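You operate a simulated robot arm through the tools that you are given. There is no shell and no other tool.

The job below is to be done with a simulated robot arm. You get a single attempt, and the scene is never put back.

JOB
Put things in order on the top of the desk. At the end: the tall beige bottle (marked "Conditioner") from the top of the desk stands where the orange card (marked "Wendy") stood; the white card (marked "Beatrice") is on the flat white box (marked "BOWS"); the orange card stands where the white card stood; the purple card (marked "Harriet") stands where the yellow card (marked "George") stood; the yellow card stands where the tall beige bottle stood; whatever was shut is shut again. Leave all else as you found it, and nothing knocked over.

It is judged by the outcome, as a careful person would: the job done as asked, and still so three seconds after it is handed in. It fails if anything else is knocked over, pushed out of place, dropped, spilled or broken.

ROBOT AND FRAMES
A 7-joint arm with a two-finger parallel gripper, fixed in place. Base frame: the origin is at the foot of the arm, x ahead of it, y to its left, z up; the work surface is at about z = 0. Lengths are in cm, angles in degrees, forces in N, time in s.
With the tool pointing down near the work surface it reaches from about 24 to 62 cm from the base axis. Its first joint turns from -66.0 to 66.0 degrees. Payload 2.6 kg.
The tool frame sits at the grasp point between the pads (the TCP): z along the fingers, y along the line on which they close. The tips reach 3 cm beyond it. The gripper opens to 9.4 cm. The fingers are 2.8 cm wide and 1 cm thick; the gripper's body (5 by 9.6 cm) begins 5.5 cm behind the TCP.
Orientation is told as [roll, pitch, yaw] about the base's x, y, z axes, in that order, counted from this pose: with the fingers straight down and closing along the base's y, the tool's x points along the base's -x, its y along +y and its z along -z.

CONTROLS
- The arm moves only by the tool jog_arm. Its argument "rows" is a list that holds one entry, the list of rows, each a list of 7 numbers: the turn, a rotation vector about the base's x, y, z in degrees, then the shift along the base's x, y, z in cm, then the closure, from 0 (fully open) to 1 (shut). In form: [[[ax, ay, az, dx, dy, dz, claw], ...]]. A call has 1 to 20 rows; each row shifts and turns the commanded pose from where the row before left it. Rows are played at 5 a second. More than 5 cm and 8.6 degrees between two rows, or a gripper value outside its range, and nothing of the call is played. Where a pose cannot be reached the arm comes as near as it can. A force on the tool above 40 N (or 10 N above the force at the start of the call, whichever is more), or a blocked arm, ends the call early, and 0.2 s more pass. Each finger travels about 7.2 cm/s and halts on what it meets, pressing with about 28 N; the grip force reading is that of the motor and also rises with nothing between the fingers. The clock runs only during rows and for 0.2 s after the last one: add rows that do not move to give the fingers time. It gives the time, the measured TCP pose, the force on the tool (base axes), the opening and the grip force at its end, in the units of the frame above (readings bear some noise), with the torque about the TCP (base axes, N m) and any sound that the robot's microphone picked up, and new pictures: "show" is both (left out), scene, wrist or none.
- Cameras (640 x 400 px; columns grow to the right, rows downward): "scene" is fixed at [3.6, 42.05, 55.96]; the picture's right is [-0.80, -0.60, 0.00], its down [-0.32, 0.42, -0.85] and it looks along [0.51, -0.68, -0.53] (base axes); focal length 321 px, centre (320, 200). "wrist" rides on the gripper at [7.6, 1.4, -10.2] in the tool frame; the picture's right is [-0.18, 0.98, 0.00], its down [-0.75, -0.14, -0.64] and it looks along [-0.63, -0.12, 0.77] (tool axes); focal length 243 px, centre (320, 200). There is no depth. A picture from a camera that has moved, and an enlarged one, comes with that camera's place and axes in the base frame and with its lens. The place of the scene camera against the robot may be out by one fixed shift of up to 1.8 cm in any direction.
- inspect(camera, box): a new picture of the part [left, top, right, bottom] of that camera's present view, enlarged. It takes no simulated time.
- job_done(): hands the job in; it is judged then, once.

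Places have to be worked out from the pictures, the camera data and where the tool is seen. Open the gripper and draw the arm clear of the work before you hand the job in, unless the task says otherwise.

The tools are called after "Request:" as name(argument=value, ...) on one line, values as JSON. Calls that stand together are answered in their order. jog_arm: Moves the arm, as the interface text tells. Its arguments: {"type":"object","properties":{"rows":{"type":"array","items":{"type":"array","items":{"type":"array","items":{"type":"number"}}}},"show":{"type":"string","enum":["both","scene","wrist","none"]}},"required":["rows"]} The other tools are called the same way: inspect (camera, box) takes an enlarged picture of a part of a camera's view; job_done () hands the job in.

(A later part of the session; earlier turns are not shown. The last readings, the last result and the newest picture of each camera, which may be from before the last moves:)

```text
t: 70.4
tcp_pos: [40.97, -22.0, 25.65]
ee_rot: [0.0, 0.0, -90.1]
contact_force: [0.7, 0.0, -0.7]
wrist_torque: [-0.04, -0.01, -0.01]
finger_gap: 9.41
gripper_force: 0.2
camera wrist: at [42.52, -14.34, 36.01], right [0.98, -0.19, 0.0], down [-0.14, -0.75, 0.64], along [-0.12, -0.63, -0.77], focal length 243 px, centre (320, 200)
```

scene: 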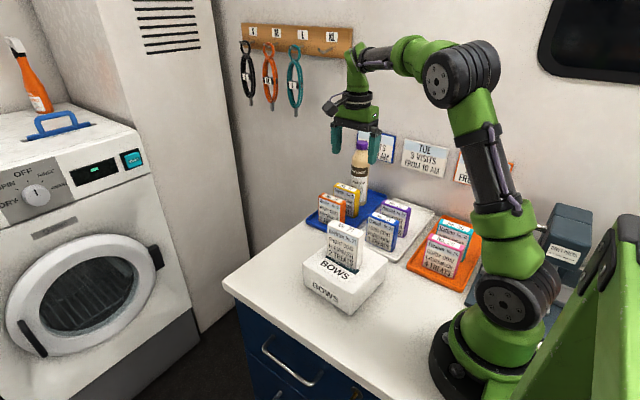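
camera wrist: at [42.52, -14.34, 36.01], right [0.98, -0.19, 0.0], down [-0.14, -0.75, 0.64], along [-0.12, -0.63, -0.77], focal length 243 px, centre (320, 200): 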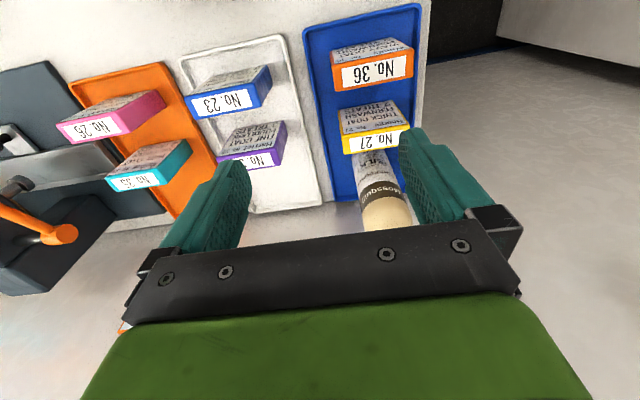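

Now the wrist camera looks toward the wall over all the cards. I zoom to measure the yellow and purple cards.

Request:
inspect(camera="wrist", box=[290, 0, 440, 200])

Request:
inspect(camera="wrist", box=[170, 20, 330, 220])

```text
2.00 times, centred on (365, 100) of wrist
camera zoom: at [42.52, -14.34, 36.01], right [0.98, -0.19, 0.0], down [-0.14, -0.75, 0.64], along [-0.12, -0.63, -0.77], focal length 485 px, centre (230, 400)
```

zoom: 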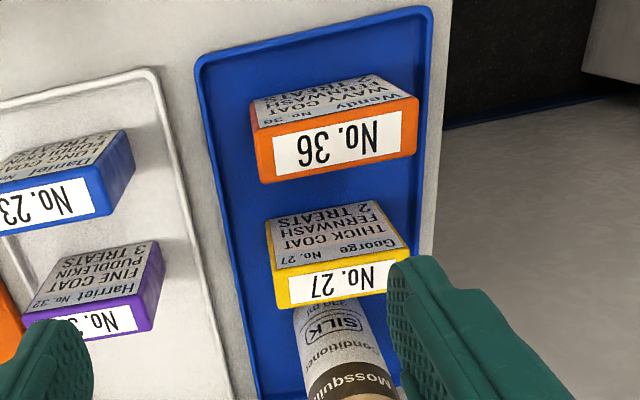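

```text
2.00 times, centred on (250, 120) of wrist
camera zoom: at [42.52, -14.34, 36.01], right [0.98, -0.19, 0.0], down [-0.14, -0.75, 0.64], along [-0.12, -0.63, -0.77], focal length 485 px, centre (460, 360)
```

zoom: 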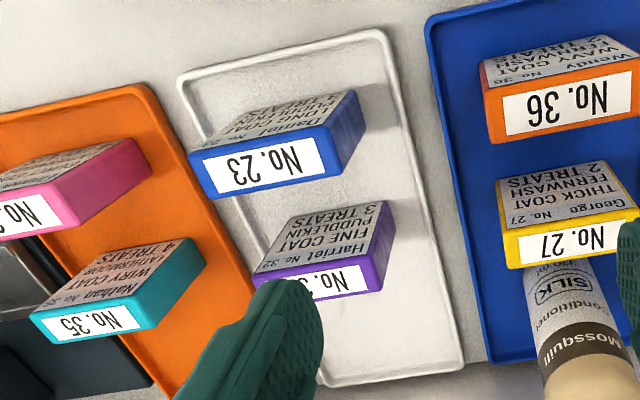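

I move over the yellow card at about (46.6, -28.4), lowering to z 19, and look.

Request:
jog_arm(rows=[[[0, 0, 0, 0.8, -0.9, -0.5, 0], [0, 0, 0, 1.4, -1.6, -1.5, 0], [0, 0, 0, 1.4, -1.6, -1.7, 0], [0, 0, 0, 1.2, -1.4, -1.7, 0], [0, 0, 0, 0.8, -0.9, -1.3, 0], [0, 0, 0, 0, 0, 0, 0], [0, 0, 0, 0, 0, 0, 0]]], show="wrist")

Request:
inspect(camera="wrist", box=[220, 0, 420, 200])

```text
t: 72.0
tcp_pos: [46.6, -28.57, 19.1]
ee_rot: [0.0, 0.0, -90.0]
contact_force: [-0.1, 0.0, -0.5]
wrist_torque: [0.0, -0.01, 0.01]
finger_gap: 9.41
gripper_force: 0.0
camera wrist: at [48.1, -20.8, 29.27], right [0.98, -0.18, 0.0], down [-0.14, -0.75, 0.64], along [-0.12, -0.63, -0.77], focal length 243 px, centre (320, 200)
```

wrist: 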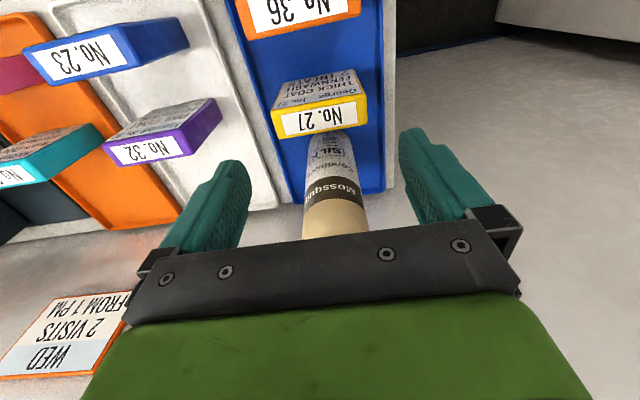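

```text
2.00 times, centred on (320, 100) of wrist
camera zoom: at [48.1, -20.8, 29.27], right [0.98, -0.18, 0.0], down [-0.14, -0.75, 0.64], along [-0.12, -0.63, -0.77], focal length 485 px, centre (320, 400)
```

zoom: 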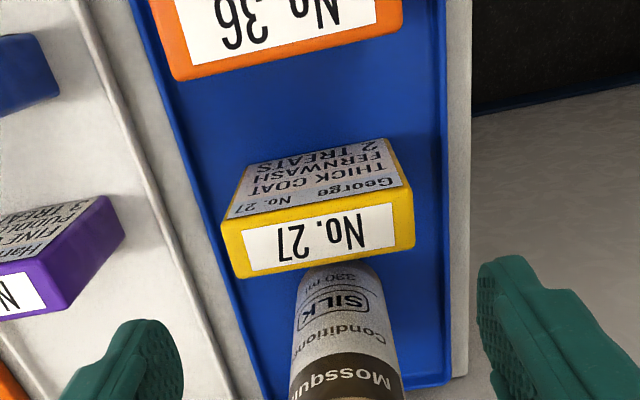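

Yellow card centre is about (46.65, -28.55), right under the tool. I descend to just above its top and check finger clearance at both ends.

Request:
jog_arm(rows=[[[0, 0, 0, 0, 0, -1.5, 0], [0, 0, 0, 0, 0, -1.8, 0], [0, 0, 0, 0, 0, -1.7, 0], [0, 0, 0, 0, 0, -1.0, 0], [0, 0, 0, 0, 0, 0, 0], [0, 0, 0, 0, 0, 0, 0]]], show="both")

Request:
inspect(camera="wrist", box=[200, 40, 440, 240])

Request:
inspect(camera="scene", box=[300, 110, 420, 250])

```text
t: 73.4
tcp_pos: [46.45, -28.33, 12.93]
ee_rot: [0.1, 0.0, -90.0]
contact_force: [0.1, 0.0, 0.5]
wrist_torque: [-0.01, 0.0, -0.02]
finger_gap: 9.39
gripper_force: 0.0
camera wrist: at [48.08, -20.74, 23.3], right [0.98, -0.18, 0.0], down [-0.14, -0.75, 0.64], along [-0.12, -0.63, -0.77], focal length 243 px, centre (320, 200)
```

scene: 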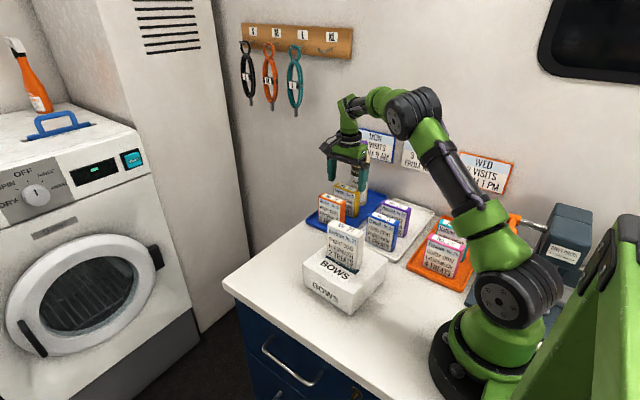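
wrist: 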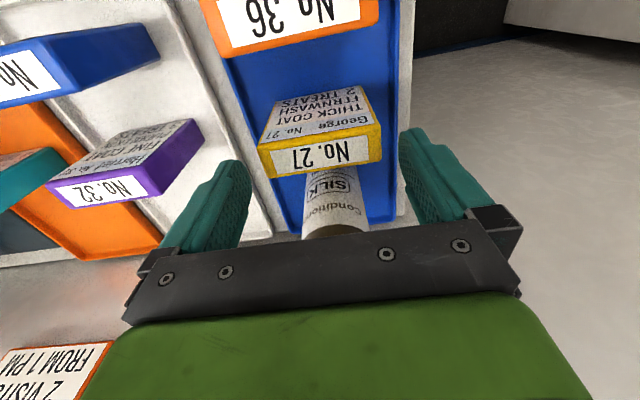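

```text
2.00 times, centred on (320, 140) of wrist
camera zoom: at [48.08, -20.74, 23.3], right [0.98, -0.18, 0.0], down [-0.14, -0.75, 0.64], along [-0.12, -0.63, -0.77], focal length 485 px, centre (320, 320)
```

zoom: 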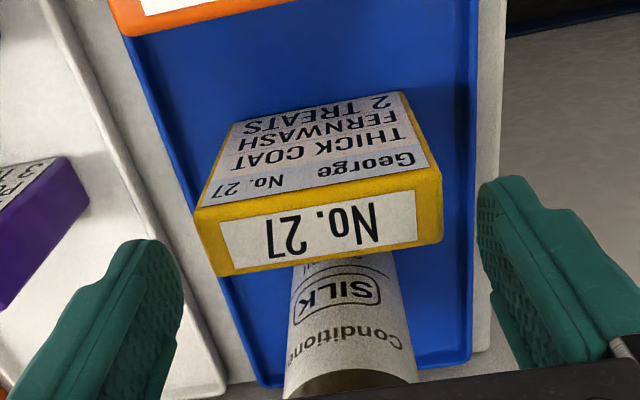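

```text
2.86 times, centred on (360, 180) of scene
camera zoom: at [3.6, 42.05, 55.96], right [-0.8, -0.6, 0.0], down [-0.32, 0.42, -0.85], along [0.51, -0.68, -0.53], focal length 917 px, centre (206, 257)
```

zoom: 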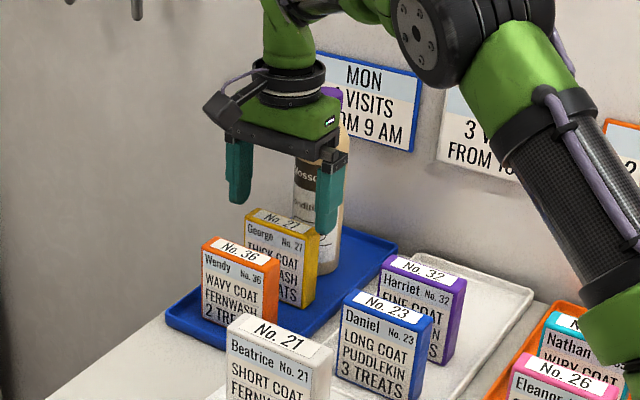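

The card is centred between the open fingers with about 0.7 cm each end. I descend to grasp height and close.

Request:
jog_arm(rows=[[[0, 0, 0, 0.05, -0.1, -1.2, 0], [0, 0, 0, 0, 0, -1.4, 0], [0, 0, 0, 0, 0, -1.4, 0], [0, 0, 0, 0, 0, -1.3, 0], [0, 0, 0, 0, 0, -1.0, 0], [0, 0, 0, 0, 0, 0, 0], [0, 0, 0, 0, 0, 0, 0.1], [0, 0, 0, 0, 0, 0, 0.15], [0, 0, 0, 0, 0, 0, 0.3], [0, 0, 0, 0, 0, 0, 0.6], [0, 0, 0, 0, 0, 0, 1.0], [0, 0, 0, 0, 0, 0, 1.0]]], show="both")

Request:
inspect(camera="scene", box=[300, 110, 420, 250])

```text
t: 76.0
tcp_pos: [46.67, -28.43, 6.69]
ee_rot: [0.0, 0.2, -90.0]
contact_force: [-0.1, -0.3, -0.5]
wrist_torque: [0.04, 0.02, 0.0]
finger_gap: 8.36
gripper_force: 28.1
camera wrist: at [48.19, -20.84, 16.93], right [0.98, -0.18, 0.0], down [-0.14, -0.75, 0.64], along [-0.12, -0.63, -0.77], focal length 243 px, centre (320, 200)
```

scene: 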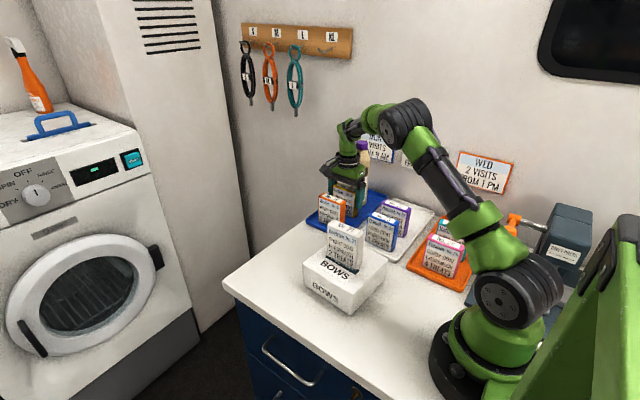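
wrist: 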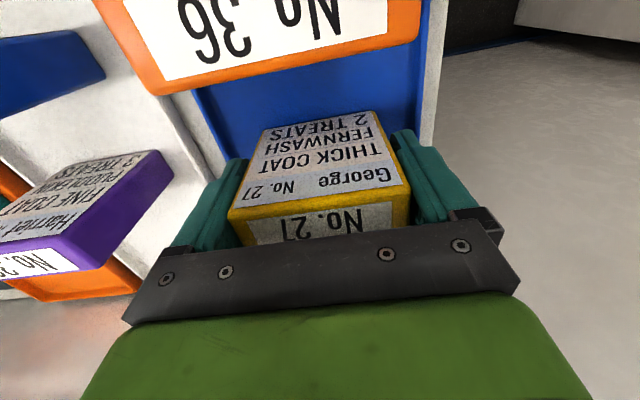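

```text
2.86 times, centred on (360, 180) of scene
camera zoom: at [3.6, 42.05, 55.96], right [-0.8, -0.6, 0.0], down [-0.32, 0.42, -0.85], along [0.51, -0.68, -0.53], focal length 917 px, centre (206, 257)
```

zoom: 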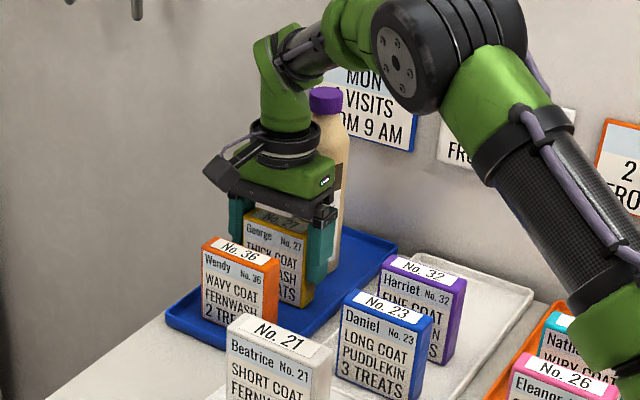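

The yellow card is gripped by its width (gap 8.36). I lift it and carry it toward the bottle's original place at about (47.05, 6.05).

Request:
jog_arm(rows=[[[0, 0, 0, 0, 0, 0.5, 1.0], [0, 0, 0, 0, 0, 1.5, 1.0], [0, 0, 0, 0, 0, 2.3, 1.0], [0, 0, 0, 0, 0, 2.5, 1.0], [0, 0, 0, 0, 0, 2.5, 1.0], [0, 0, 0, 0, 0, 2.5, 1.0], [0, 0, 0, 0, 0, 1.7, 1.0], [0, 0, 0, 0, 0, 0.5, 1.0], [0, 0, 0, 0, 1.0, 0, 1.0], [0, 0, 0, 0, 2.0, 0, 1.0], [0, 0, 0, 0, 2.8, 0, 1.0], [0, 0, 0, 0, 2.8, 0, 1.0], [0, 0, 0, 0.1, 2.8, 0, 1.0], [0, 0, 0, 0.1, 2.8, 0, 1.0], [0, 0, 0, 0.1, 2.8, 0, 1.0], [0, 0, 0, 0.1, 2.8, 0, 1.0], [0, 0, 0, 0, 2.0, 0, 1.0], [0, 0, 0, 0, 1.0, 0, 1.0], [0, 0, 0, 0, 0, 0, 1.0]]], show="both")

```text
t: 80.0
tcp_pos: [46.94, -5.78, 20.71]
ee_rot: [-0.1, 0.0, -90.0]
contact_force: [-0.2, -0.9, 0.1]
wrist_torque: [-0.02, 0.02, -0.02]
finger_gap: 8.37
gripper_force: 28.7
camera wrist: at [48.54, 1.91, 31.0], right [0.98, -0.18, 0.0], down [-0.14, -0.75, 0.64], along [-0.12, -0.63, -0.77], focal length 243 px, centre (320, 200)
```

scene: 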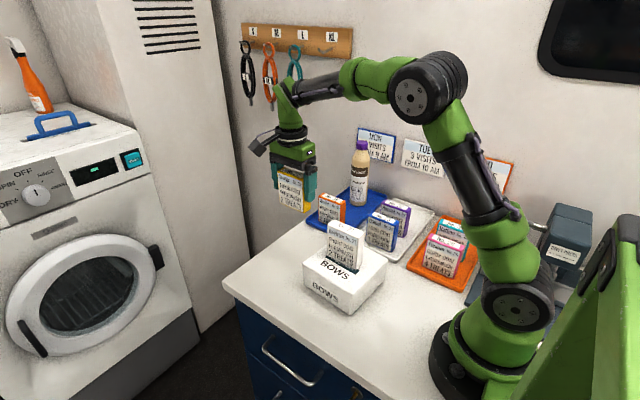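
wrist: 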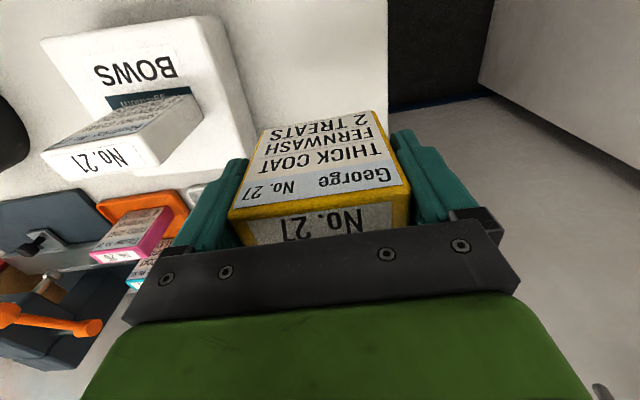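

Holding well. I continue to y about 6.05 and lower to about 0.7 cm above the desk contact height.

Request:
jog_arm(rows=[[[0, 0, 0, 0, 1.2, 0, 1.0], [0, 0, 0, 0, 2.4, 0, 1.0], [0, 0, 0, 0, 2.6, 0, 1.0], [0, 0, 0, 0.05, 2.6, 0, 1.0], [0, 0, 0, 0.05, 2.0, 0, 1.0], [0, 0, 0, 0, 1.0, 0, 1.0], [0, 0, 0, 0, 0, 0, 1.0], [0, 0, 0, 0, 0, -1.5, 1.0], [0, 0, 0, 0, 0, -2.5, 1.0], [0, 0, 0, 0, 0, -2.5, 1.0], [0, 0, 0, 0, 0, -2.5, 1.0], [0, 0, 0, 0, 0, -2.2, 1.0], [0, 0, 0, 0, 0, -1.4, 1.0], [0, 0, 0, 0, 0, -0.7, 1.0], [0, 0, 0, 0, 0, -0.3, 1.0], [0, 0, 0, 0, 0, 0, 1.0], [0, 0, 0, 0, 0, 0, 1.0]]], show="both")

Request:
inspect(camera="scene", box=[210, 170, 330, 310])

```text
t: 83.6
tcp_pos: [47.17, 6.15, 7.07]
ee_rot: [0.0, 0.0, -90.0]
contact_force: [0.6, -0.9, -1.2]
wrist_torque: [-0.02, 0.03, 0.02]
finger_gap: 8.36
gripper_force: 27.9
camera wrist: at [48.65, 13.78, 17.4], right [0.98, -0.18, 0.0], down [-0.14, -0.75, 0.64], along [-0.12, -0.63, -0.77], focal length 243 px, centre (320, 200)
```

scene: 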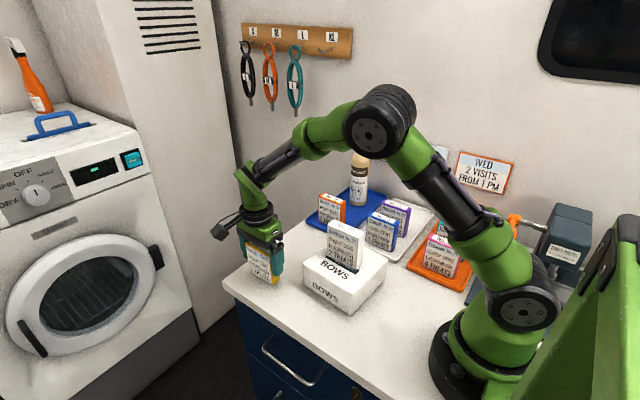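
wrist: 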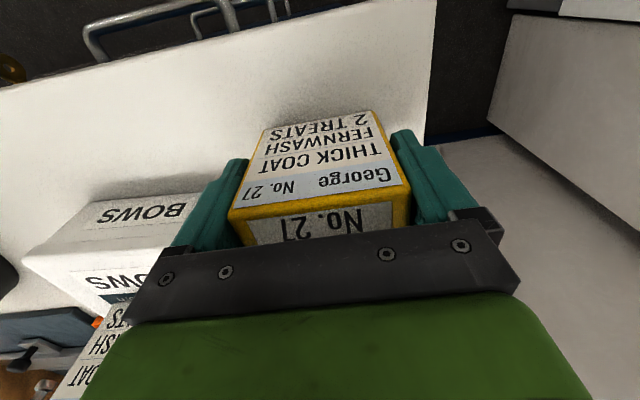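

```text
2.86 times, centred on (270, 240) of scene
camera zoom: at [3.6, 42.05, 55.96], right [-0.8, -0.6, 0.0], down [-0.32, 0.42, -0.85], along [0.51, -0.68, -0.53], focal length 917 px, centre (463, 86)
```

zoom: 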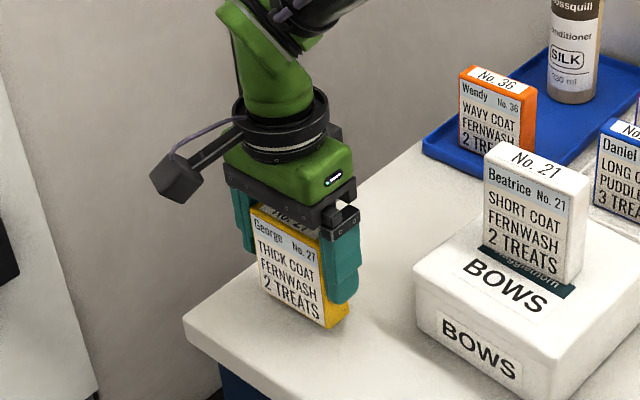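

Just above the desk. I lower in small steps with force checks.

Request:
jog_arm(rows=[[[0, 0, 0, 0, 0, -0.3, 1.0], [0, 0, 0, 0, 0, -0.15, 1.0], [0, 0, 0, 0, 0, 0, 1.0]]], show="none")

Request:
jog_arm(rows=[[[0, 0, 0, 0, 0, -0.1, 1.0], [0, 0, 0, 0, 0, 0, 1.0]]], show="none")

```text
t: 84.4
tcp_pos: [47.1, 6.17, 6.71]
ee_rot: [0.0, 0.0, -90.0]
contact_force: [0.1, -0.7, -0.6]
wrist_torque: [-0.01, -0.04, -0.03]
finger_gap: 8.35
gripper_force: 27.9
```

```text
t: 85.0
tcp_pos: [47.17, 6.1, 6.56]
ee_rot: [0.0, 0.0, -90.0]
contact_force: [-0.5, -0.3, -1.2]
wrist_torque: [0.01, -0.01, -0.03]
finger_gap: 8.37
gripper_force: 28.0
```

Request:
jog_arm(rows=[[[0, 0, 0, 0, 0, -0.1, 1.0], [0, 0, 0, 0, 0, 0, 1.0]]], show="none")

Request:
jog_arm(rows=[[[0, 0, 0, 0, 0, -0.07, 1.0], [0, 0, 0, 0, 0, 0, 1.0]]], show="none")

Request:
jog_arm(rows=[[[0, 0, 0, 0, 0, -0.06, 1.0], [0, 0, 0, 0, 0, 0, 1.0]]], show="none")

```text
t: 85.6
tcp_pos: [47.06, 6.15, 6.39]
ee_rot: [0.1, 0.1, -90.0]
contact_force: [-0.1, 0.0, -0.8]
wrist_torque: [-0.05, -0.01, 0.01]
finger_gap: 8.37
gripper_force: 27.9
```

```text
t: 86.2
tcp_pos: [47.14, 6.06, 6.4]
ee_rot: [0.1, 0.1, -90.0]
contact_force: [-0.3, -0.3, -0.1]
wrist_torque: [0.02, 0.01, -0.01]
finger_gap: 8.37
gripper_force: 27.8
```

```text
t: 86.8
tcp_pos: [47.17, 6.21, 6.4]
ee_rot: [0.0, 0.1, -90.0]
contact_force: [0.5, 0.1, -0.5]
wrist_torque: [0.0, -0.01, -0.01]
finger_gap: 8.35
gripper_force: 27.4
```

No contact yet; a few more 0.06 cm steps.

Request:
jog_arm(rows=[[[0, 0, 0, 0, 0, -0.06, 1.0], [0, 0, 0, 0, 0, 0, 1.0]]], show="none")

Request:
jog_arm(rows=[[[0, 0, 0, 0, 0, -0.06, 1.0], [0, 0, 0, 0, 0, 0, 1.0]]], show="none")

```text
t: 87.4
tcp_pos: [47.21, 6.08, 6.26]
ee_rot: [0.0, 0.1, -90.1]
contact_force: [0.1, -0.6, -0.4]
wrist_torque: [0.01, 0.03, 0.0]
finger_gap: 8.35
gripper_force: 27.8
```

```text
t: 88.0
tcp_pos: [47.13, 6.19, 6.28]
ee_rot: [0.0, 0.0, -89.9]
contact_force: [-1.8, 0.7, 4.3]
wrist_torque: [0.01, 0.12, 0.01]
finger_gap: 8.38
gripper_force: 28.2
```

Light contact (about 4–5 N). I open the fingers slowly and check the card stands.

Request:
jog_arm(rows=[[[0, 0, 0, 0, 0, 0, 0.1], [0, 0, 0, 0, 0, 0, 0.07], [0, 0, 0, 0, 0, 0, 0.03], [0, 0, 0, 0, 0, 0, 0.0], [0, 0, 0, 0, 0, 0, 0.0]]], show="both")

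Request:
inspect(camera="scene", box=[210, 170, 330, 310])

```text
t: 89.2
tcp_pos: [47.09, 6.17, 6.22]
ee_rot: [0.0, -0.1, -90.0]
contact_force: [0.1, 0.1, -0.4]
wrist_torque: [0.01, 0.03, 0.02]
finger_gap: 9.41
gripper_force: 0.0
camera wrist: at [48.63, 13.78, 16.49], right [0.98, -0.18, 0.0], down [-0.14, -0.75, 0.64], along [-0.12, -0.63, -0.77], focal length 243 px, centre (320, 200)
```

scene: 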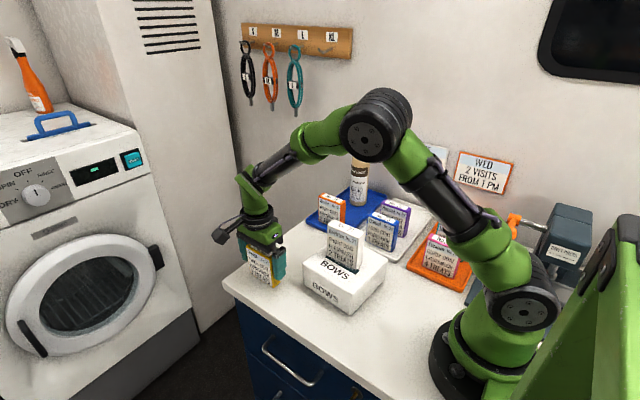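
wrist: 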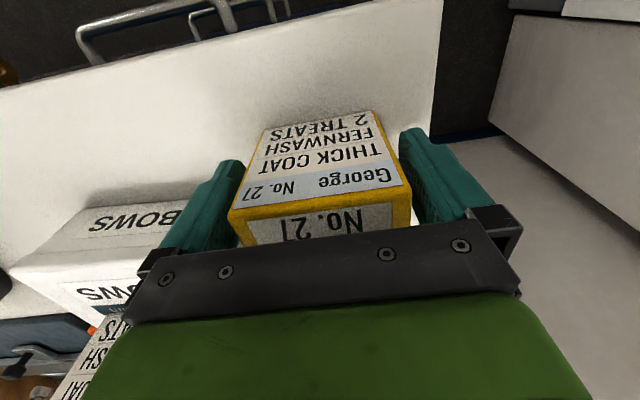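

```text
2.86 times, centred on (270, 240) of scene
camera zoom: at [3.6, 42.05, 55.96], right [-0.8, -0.6, 0.0], down [-0.32, 0.42, -0.85], along [0.51, -0.68, -0.53], focal length 917 px, centre (463, 86)
```

zoom: 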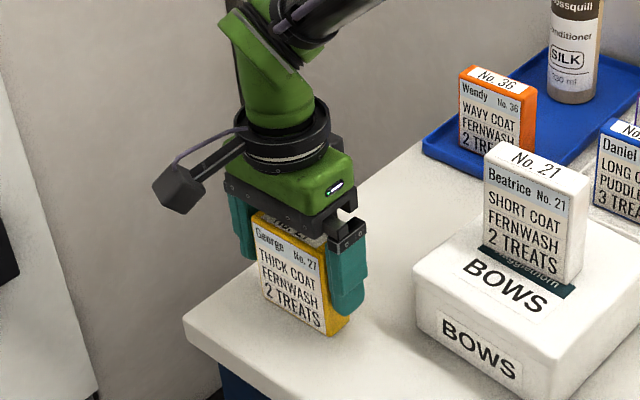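

Yellow card stands where the bottle was. I raise straight up and travel to above the purple card, estimated at about (30.4, -28.7).

Request:
jog_arm(rows=[[[0, 0, 0, 0, 0, 0.8, 0], [0, 0, 0, 0, 0, 1.8, 0], [0, 0, 0, 0, 0, 2.5, 0], [0, 0, 0, 0, 0, 2.8, 0], [0, 0, 0, 0, 0, 2.8, 0], [0, 0, 0, 0, 0, 2.8, 0], [0, 0, 0, 0, 0, 2.2, 0], [0, 0, 0, 0, 0, 1.3, 0], [0, 0, 0, -0.8, -1.6, 0, 0], [0, 0, 0, -1.4, -3.0, 0, 0], [0, 0, 0, -1.5, -3.1, 0, 0], [0, 0, 0, -1.5, -3.1, 0, 0], [0, 0, 0, -1.5, -3.1, 0, 0], [0, 0, 0, -1.5, -3.1, 0, 0], [0, 0, 0, -1.5, -3.1, 0, 0], [0, 0, 0, -1.5, -3.1, 0, 0], [0, 0, 0, -1.5, -3.1, 0, 0], [0, 0, 0, -1.5, -3.1, 0, 0], [0, 0, 0, -0.5, -1.4, 0, 0], [0, 0, 0, 0, 0, 0, 0]]], show="both")

```text
t: 93.4
tcp_pos: [32.44, -24.62, 23.22]
ee_rot: [0.0, 0.0, -89.9]
contact_force: [0.1, 0.1, 0.0]
wrist_torque: [-0.03, 0.01, -0.01]
finger_gap: 9.37
gripper_force: 0.1
camera wrist: at [33.93, -17.07, 33.51], right [0.98, -0.18, 0.0], down [-0.14, -0.75, 0.64], along [-0.12, -0.63, -0.77], focal length 243 px, centre (320, 200)
```

scene: 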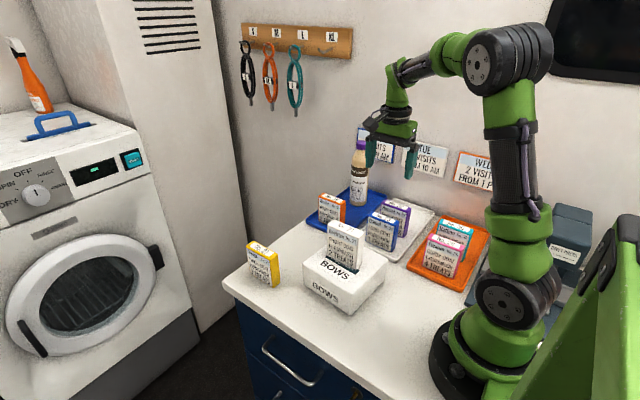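
wrist: 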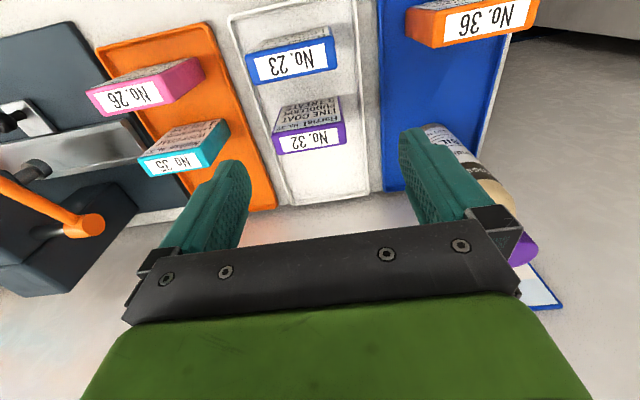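

Yellow is standing well. I zoom to measure the purple card's place.

Request:
inspect(camera="wrist", box=[220, 0, 420, 200])

Request:
inspect(camera="scene", box=[220, 170, 420, 310])

```text
2.00 times, centred on (320, 100) of wrist
camera zoom: at [33.93, -17.07, 33.51], right [0.98, -0.18, 0.0], down [-0.14, -0.75, 0.64], along [-0.12, -0.63, -0.77], focal length 485 px, centre (320, 400)
```

zoom: 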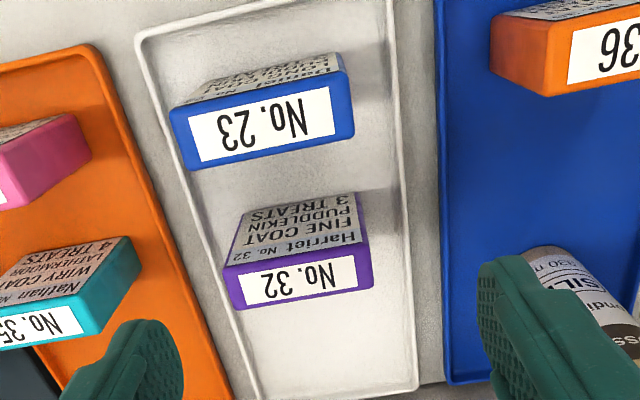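

```text
2.86 times, centred on (320, 240) of scene
camera zoom: at [3.6, 42.05, 55.96], right [-0.8, -0.6, 0.0], down [-0.32, 0.42, -0.85], along [0.51, -0.68, -0.53], focal length 917 px, centre (320, 86)
```

zoom: 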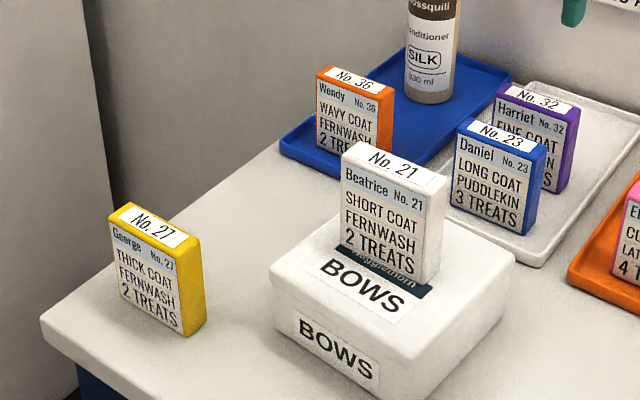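

The purple card is at about (30.6, -28.5), aligned with x. I move over it and descend to just above its top for a check.

Request:
jog_arm(rows=[[[0, 0, 0, -0.9, -1.9, 0, 0], [0, 0, 0, -0.92, -1.95, -0.5, 0], [0, 0, 0, 0, 0, -2.0, 0], [0, 0, 0, 0, 0, -2.5, 0], [0, 0, 0, 0, 0, -2.5, 0], [0, 0, 0, 0, 0, -1.8, 0], [0, 0, 0, 0, 0, -0.9, 0], [0, 0, 0, 0, 0, 0, 0], [0, 0, 0, 0, 0, 0, 0]]], show="both")

Request:
inspect(camera="wrist", box=[200, 40, 440, 240])

Request:
inspect(camera="scene", box=[340, 120, 480, 280])

```text
t: 95.4
tcp_pos: [30.56, -28.52, 12.97]
ee_rot: [0.0, 0.0, -90.0]
contact_force: [-0.4, 0.6, -0.1]
wrist_torque: [-0.05, 0.0, -0.01]
finger_gap: 9.4
gripper_force: 0.1
camera wrist: at [32.1, -20.87, 23.31], right [0.98, -0.18, 0.0], down [-0.14, -0.75, 0.64], along [-0.12, -0.63, -0.77], focal length 243 px, centre (320, 200)
```

scene: 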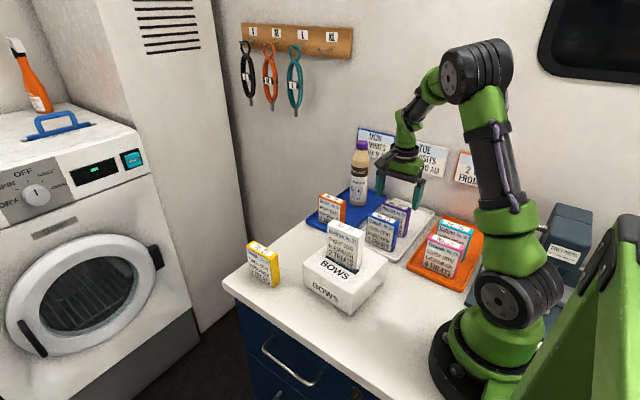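
wrist: 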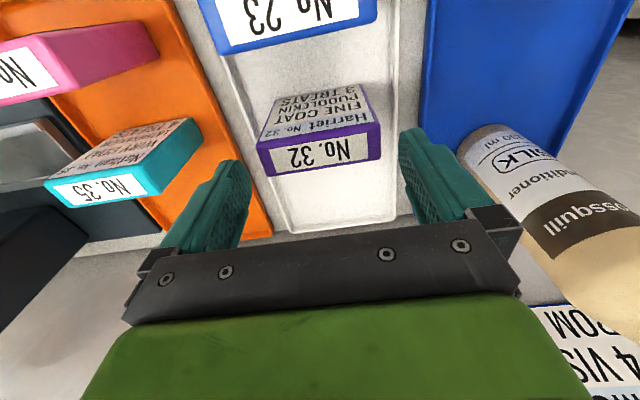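

```text
2.00 times, centred on (320, 140) of wrist
camera zoom: at [32.1, -20.87, 23.31], right [0.98, -0.18, 0.0], down [-0.14, -0.75, 0.64], along [-0.12, -0.63, -0.77], focal length 485 px, centre (320, 320)
```

zoom: 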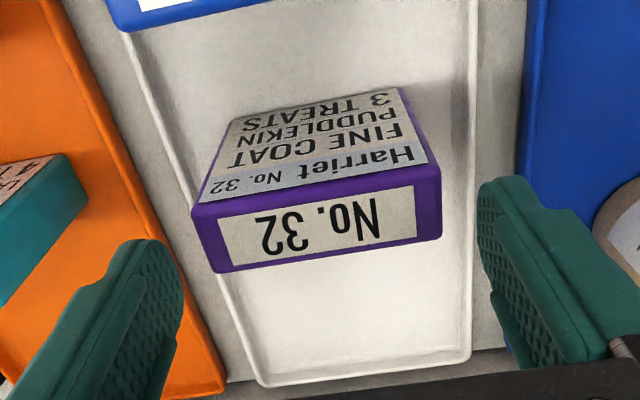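

```text
2.50 times, centred on (410, 200) of scene
camera zoom: at [3.6, 42.05, 55.96], right [-0.8, -0.6, 0.0], down [-0.32, 0.42, -0.85], along [0.51, -0.68, -0.53], focal length 802 px, centre (95, 200)
```

zoom: 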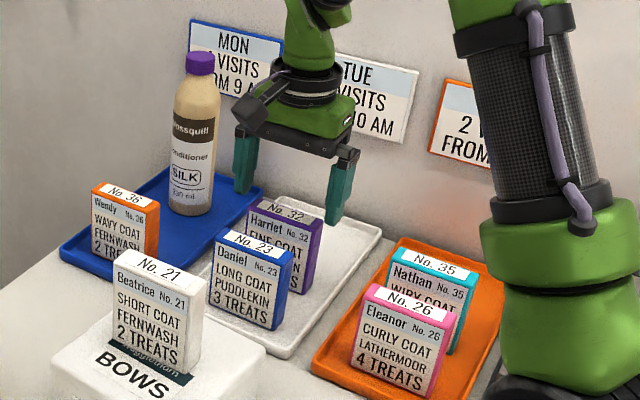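

Purple card is centred just as the yellow one was. I descend to grasp height and close.

Request:
jog_arm(rows=[[[0, 0, 0, 0, 0, -1.2, 0], [0, 0, 0, 0, 0, -1.4, 0], [0, 0, 0, 0, 0, -1.4, 0], [0, 0, 0, 0, 0, -1.3, 0], [0, 0, 0, 0, 0, -1.0, 0], [0, 0, 0, 0, 0, 0, 0], [0, 0, 0, 0, 0, 0, 0.1], [0, 0, 0, 0, 0, 0, 0.15], [0, 0, 0, 0, 0, 0, 0.3], [0, 0, 0, 0, 0, 0, 0.6], [0, 0, 0, 0, 0, 0, 1.0], [0, 0, 0, 0, 0, 0, 1.0]]], show="both")

```text
t: 98.0
tcp_pos: [30.52, -28.51, 6.81]
ee_rot: [0.0, 0.1, -89.9]
contact_force: [-0.1, 0.1, 0.0]
wrist_torque: [0.01, 0.01, 0.02]
finger_gap: 8.35
gripper_force: 27.9
camera wrist: at [32.07, -20.89, 16.99], right [0.98, -0.18, 0.0], down [-0.14, -0.75, 0.64], along [-0.12, -0.63, -0.77], focal length 243 px, centre (320, 200)
```

scene: 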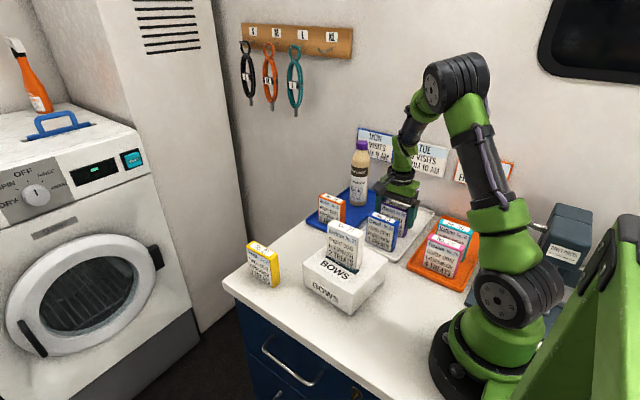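
wrist: 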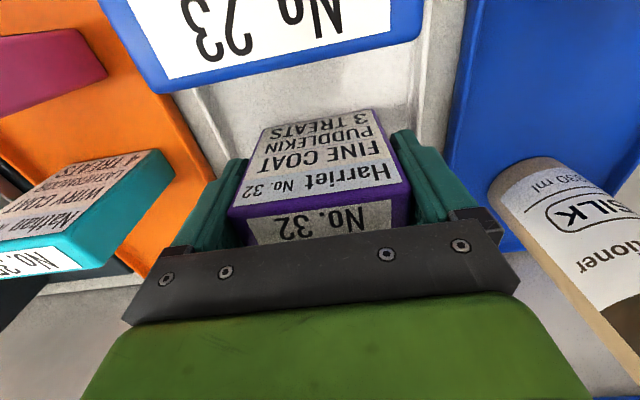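

Purple card is gripped (gap 8.35). I lift it and carry it along +x to the yellow card's former place (46.6, -28.5).

Request:
jog_arm(rows=[[[0, 0, 0, 0, 0, 0.5, 1.0], [0, 0, 0, 0, 0, 1.5, 1.0], [0, 0, 0, 0, 0, 2.5, 1.0], [0, 0, 0, 0, 0, 2.5, 1.0], [0, 0, 0, 0, 0, 2.5, 1.0], [0, 0, 0, 0, 0, 1.8, 1.0], [0, 0, 0, 0, 0, 0.7, 1.0], [0, 0, 0, 1.0, 0, 0, 1.0], [0, 0, 0, 2.0, 0, 0, 1.0], [0, 0, 0, 2.5, 0, 0, 1.0], [0, 0, 0, 2.5, 0, 0, 1.0], [0, 0, 0, 2.5, 0, 0, 1.0], [0, 0, 0, 2.5, 0, 0, 1.0], [0, 0, 0, 2.0, 0, 0, 1.0], [0, 0, 0, 1.05, 0, 0, 1.0], [0, 0, 0, 0, 0, 0, 1.0], [0, 0, 0, 0, 0, 0, 1.0]]], show="both")

Request:
inspect(camera="scene", box=[300, 100, 420, 250])

```text
t: 101.6
tcp_pos: [46.75, -28.52, 18.64]
ee_rot: [0.1, 0.0, -89.9]
contact_force: [-0.2, -0.4, 0.5]
wrist_torque: [0.0, -0.01, 0.02]
finger_gap: 8.36
gripper_force: 27.8
camera wrist: at [48.23, -20.88, 28.97], right [0.98, -0.18, 0.0], down [-0.14, -0.75, 0.64], along [-0.12, -0.63, -0.77], focal length 243 px, centre (320, 200)
```

scene: 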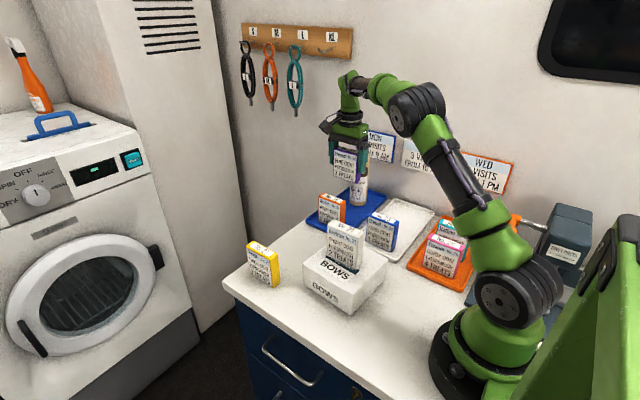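
wrist: 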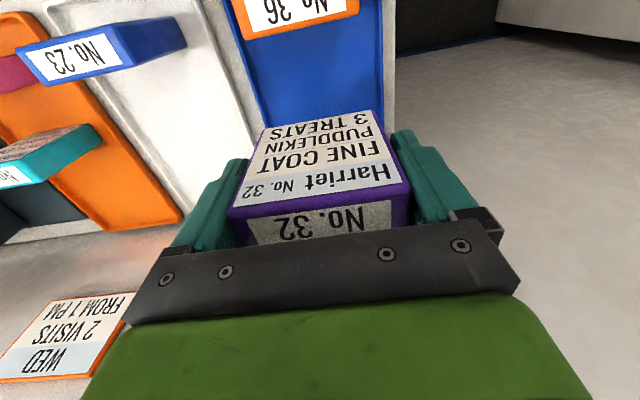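

```text
2.67 times, centred on (360, 175) of scene
camera zoom: at [3.6, 42.05, 55.96], right [-0.8, -0.6, 0.0], down [-0.32, 0.42, -0.85], along [0.51, -0.68, -0.53], focal length 856 px, centre (213, 267)
```

zoom: 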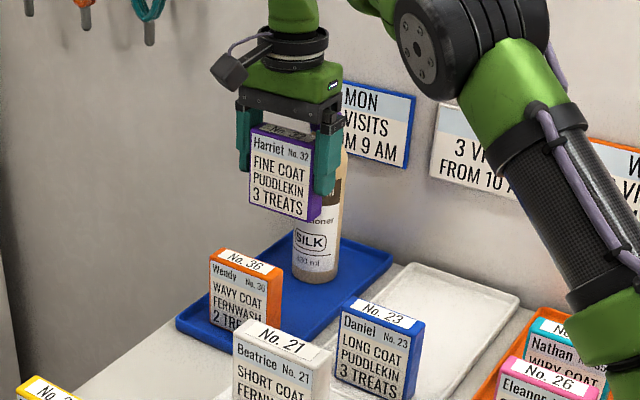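

Aligned with the yellow's former grasp pose. I lower to about 0.3 cm above the tray contact height.

Request:
jog_arm(rows=[[[0, 0, 0, 0, 0, -1.2, 1.0], [0, 0, 0, 0, 0, -2.2, 1.0], [0, 0, 0, 0, 0, -2.2, 1.0], [0, 0, 0, 0, 0, -2.2, 1.0], [0, 0, 0, 0, 0, -1.8, 1.0], [0, 0, 0, 0, 0, -1.1, 1.0], [0, 0, 0, 0, 0, -0.6, 1.0], [0, 0, 0, 0, 0, -0.3, 1.0], [0, 0, 0, 0, 0, 0, 1.0], [0, 0, 0, 0, 0, 0, 1.0]]], show="both")

Request:
inspect(camera="scene", box=[300, 110, 420, 250])

```text
t: 103.8
tcp_pos: [46.66, -28.56, 7.17]
ee_rot: [0.0, -0.1, -89.9]
contact_force: [0.6, -0.9, -0.3]
wrist_torque: [-0.02, -0.01, 0.04]
finger_gap: 8.35
gripper_force: 28.3
camera wrist: at [48.14, -20.88, 17.38], right [0.98, -0.18, 0.0], down [-0.14, -0.75, 0.64], along [-0.12, -0.63, -0.77], focal length 243 px, centre (320, 200)
```

scene: 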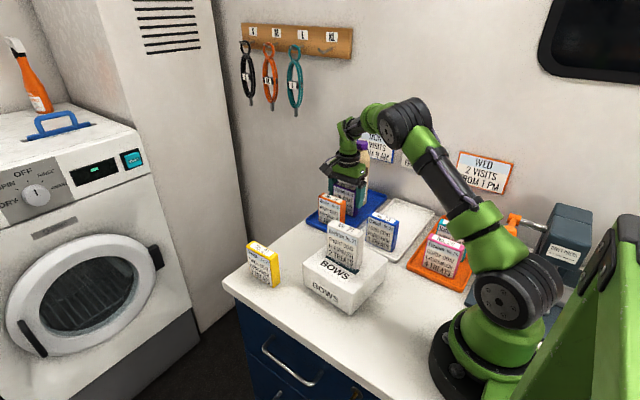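
wrist: 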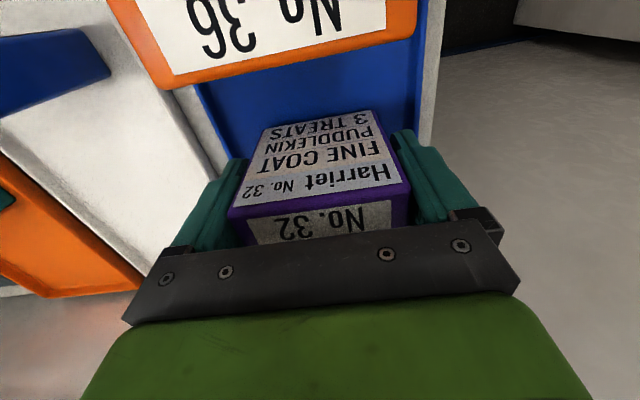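

```text
2.86 times, centred on (360, 180) of scene
camera zoom: at [3.6, 42.05, 55.96], right [-0.8, -0.6, 0.0], down [-0.32, 0.42, -0.85], along [0.51, -0.68, -0.53], focal length 917 px, centre (206, 257)
```

zoom: 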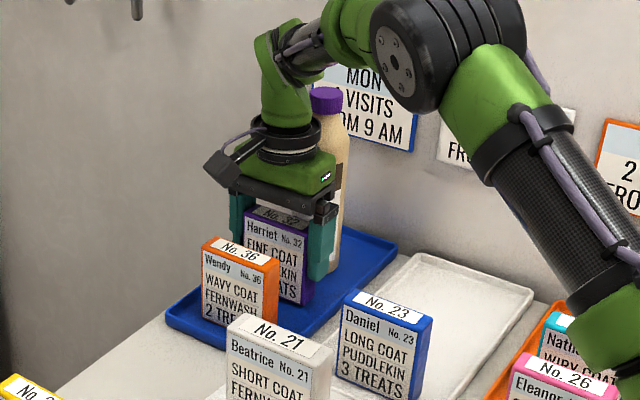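

No contact yet; I lower in small steps with force checks.

Request:
jog_arm(rows=[[[0, 0, 0, 0, 0, -0.2, 1.0], [0, 0, 0, 0, 0, -0.1, 1.0], [0, 0, 0, 0, 0, 0, 1.0]]], show="none")

Request:
jog_arm(rows=[[[0, 0, 0, 0, 0, -0.07, 1.0], [0, 0, 0, 0, 0, 0, 1.0]]], show="none")

```text
t: 104.6
tcp_pos: [46.66, -28.47, 6.74]
ee_rot: [0.0, -0.1, -89.9]
contact_force: [0.3, -0.4, -0.6]
wrist_torque: [0.03, 0.02, 0.01]
finger_gap: 8.38
gripper_force: 28.0
```

```text
t: 105.2
tcp_pos: [46.66, -28.52, 6.71]
ee_rot: [0.0, 0.0, -90.1]
contact_force: [0.6, 0.2, -1.0]
wrist_torque: [0.0, -0.02, 0.0]
finger_gap: 8.36
gripper_force: 28.2
```

Request:
jog_arm(rows=[[[0, 0, 0, 0, 0, -0.06, 1.0], [0, 0, 0, 0, 0, 0, 1.0]]], show="none")

Request:
jog_arm(rows=[[[0, 0, 0, 0, 0, -0.05, 1.0], [0, 0, 0, 0, 0, 0, 1.0]]], show="none")

```text
t: 105.8
tcp_pos: [46.7, -28.39, 6.72]
ee_rot: [-0.1, 0.0, -90.0]
contact_force: [-1.0, -0.2, 0.8]
wrist_torque: [0.0, 0.05, 0.0]
finger_gap: 8.38
gripper_force: 27.4
```

```text
t: 106.4
tcp_pos: [46.74, -28.71, 6.62]
ee_rot: [0.0, 0.0, -89.9]
contact_force: [-1.9, 0.5, 6.5]
wrist_torque: [0.07, 0.17, 0.0]
finger_gap: 8.39
gripper_force: 27.9
```

Light contact (about 6.5 N). I open the fingers slowly to release.

Request:
jog_arm(rows=[[[0, 0, 0, 0, 0, 0, 0.1], [0, 0, 0, 0, 0, 0, 0.07], [0, 0, 0, 0, 0, 0, 0.03], [0, 0, 0, 0, 0, 0, 0.0], [0, 0, 0, 0, 0, 0, 0.0]]], show="both")

Request:
inspect(camera="scene", box=[300, 110, 420, 250])

```text
t: 107.6
tcp_pos: [46.6, -28.55, 6.66]
ee_rot: [0.0, 0.0, -90.0]
contact_force: [0.1, -0.6, 0.8]
wrist_torque: [0.01, 0.0, 0.0]
finger_gap: 9.39
gripper_force: 0.0
camera wrist: at [48.2, -20.88, 16.91], right [0.98, -0.18, 0.0], down [-0.14, -0.75, 0.64], along [-0.12, -0.63, -0.77], focal length 243 px, centre (320, 200)
```

scene: 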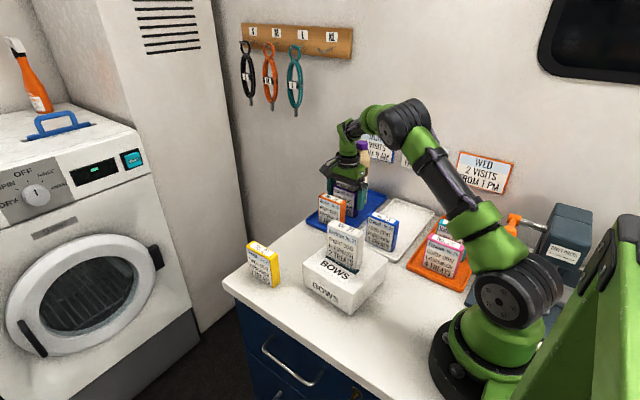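
wrist: 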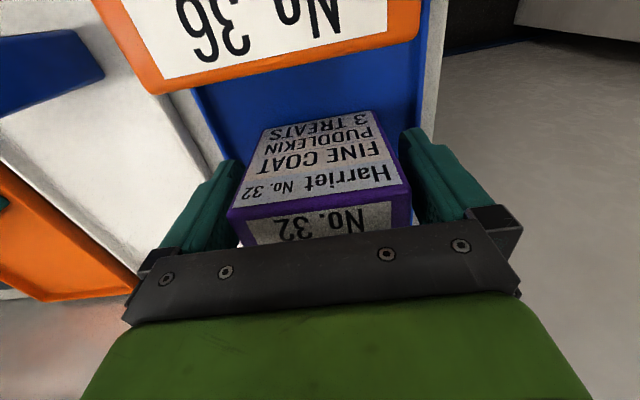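

```text
2.86 times, centred on (360, 180) of scene
camera zoom: at [3.6, 42.05, 55.96], right [-0.8, -0.6, 0.0], down [-0.32, 0.42, -0.85], along [0.51, -0.68, -0.53], focal length 917 px, centre (206, 257)
```

zoom: 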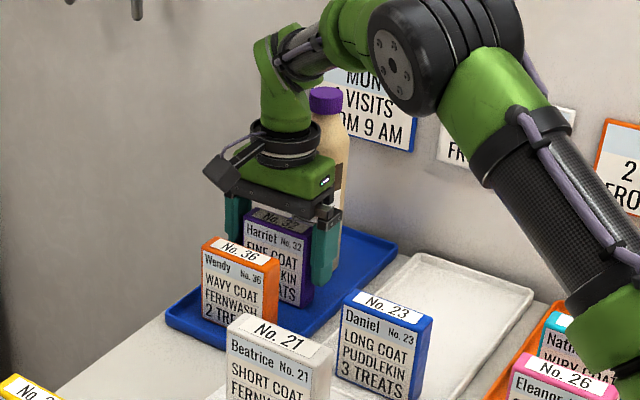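

Purple card stands in the yellow's old place. I raise straight up, then draw the arm back over clear space at a safe height.

Request:
jog_arm(rows=[[[0, 0, 0, 0, 0, 0.8, 0], [0, 0, 0, 0, 0, 1.8, 0], [0, 0, 0, 0, 0, 2.5, 0], [0, 0, 0, 0, 0, 2.5, 0], [0, 0, 0, 0, 0, 2.5, 0], [0, 0, 0, 0, 0, 2.5, 0], [0, 0, 0, 0, 0, 2.5, 0], [0, 0, 0, -0.5, 0.8, 1.5, 0], [0, 0, 0, -1.0, 1.5, 1.5, 0], [0, 0, 0, -1.5, 2.0, 1.0, 0], [0, 0, 0, -1.5, 2.0, 1.0, 0], [0, 0, 0, -1.5, 2.0, 1.0, 0], [0, 0, 0, -1.5, 2.0, 0.5, 0], [0, 0, 0, -1.0, 1.0, 0, 0], [0, 0, 0, 0, 0, 0, 0], [0, 0, 0, 0, 0, 0, 0]]], show="both")

Request:
inspect(camera="scene", box=[220, 130, 420, 310])

Request:
inspect(camera="scene", box=[360, 180, 500, 300])

Request:
inspect(camera="wrist", box=[150, 0, 500, 220])

```text
t: 111.0
tcp_pos: [38.1, -17.16, 28.27]
ee_rot: [0.1, 0.0, -90.1]
contact_force: [-0.2, -0.3, 0.1]
wrist_torque: [0.0, -0.01, 0.0]
finger_gap: 9.41
gripper_force: 0.0
camera wrist: at [39.63, -9.52, 38.45], right [0.98, -0.18, 0.0], down [-0.14, -0.75, 0.64], along [-0.12, -0.63, -0.77], focal length 243 px, centre (320, 200)
```

scene: 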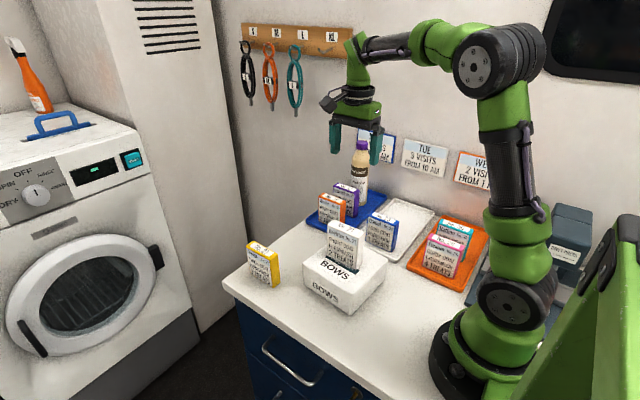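
wrist: 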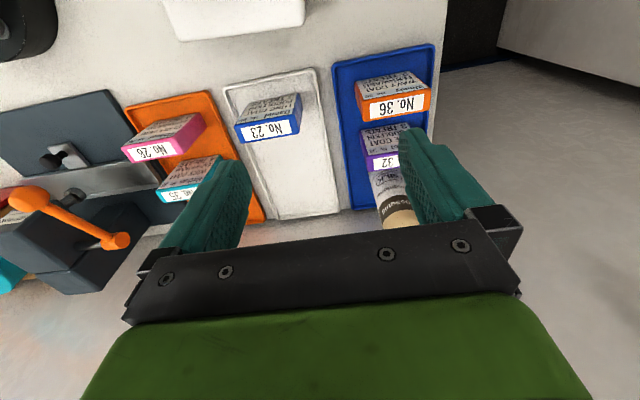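

```text
2.22 times, centred on (320, 220) of scene
camera zoom: at [3.6, 42.05, 55.96], right [-0.8, -0.6, 0.0], down [-0.32, 0.42, -0.85], along [0.51, -0.68, -0.53], focal length 713 px, centre (320, 156)
```

zoom: 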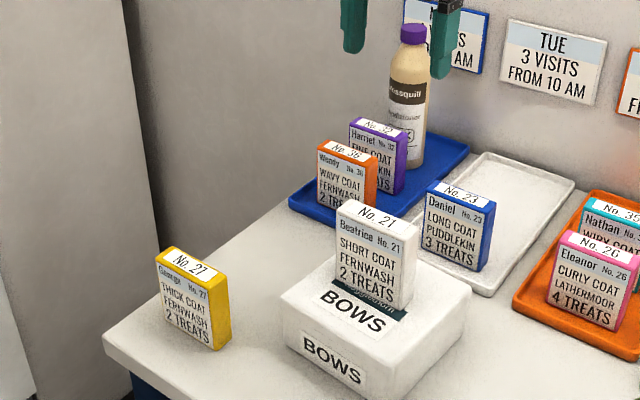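

```text
3.33 times, centred on (430, 240) of scene
camera zoom: at [3.6, 42.05, 55.96], right [-0.8, -0.6, 0.0], down [-0.32, 0.42, -0.85], along [0.51, -0.68, -0.53], focal length 1070 px, centre (-47, 67)
```

zoom: 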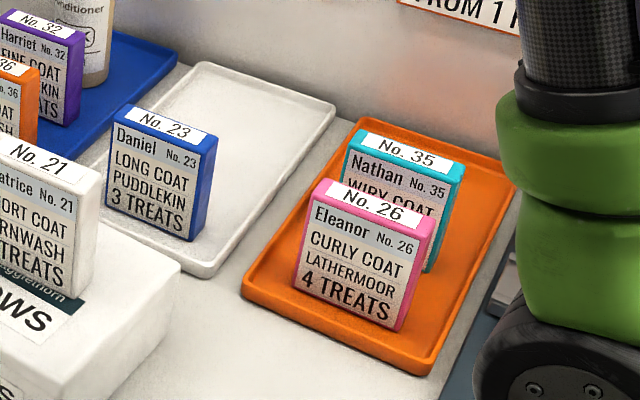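

```text
1.82 times, centred on (325, 110) of wrist
camera zoom: at [39.63, -9.52, 38.45], right [0.98, -0.18, 0.0], down [-0.14, -0.75, 0.64], along [-0.12, -0.63, -0.77], focal length 441 px, centre (311, 364)
```

zoom: 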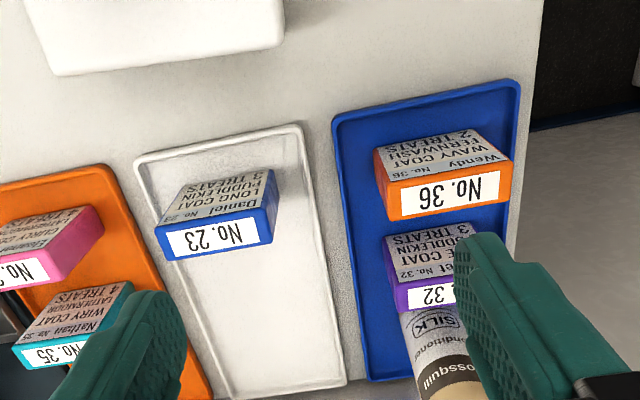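

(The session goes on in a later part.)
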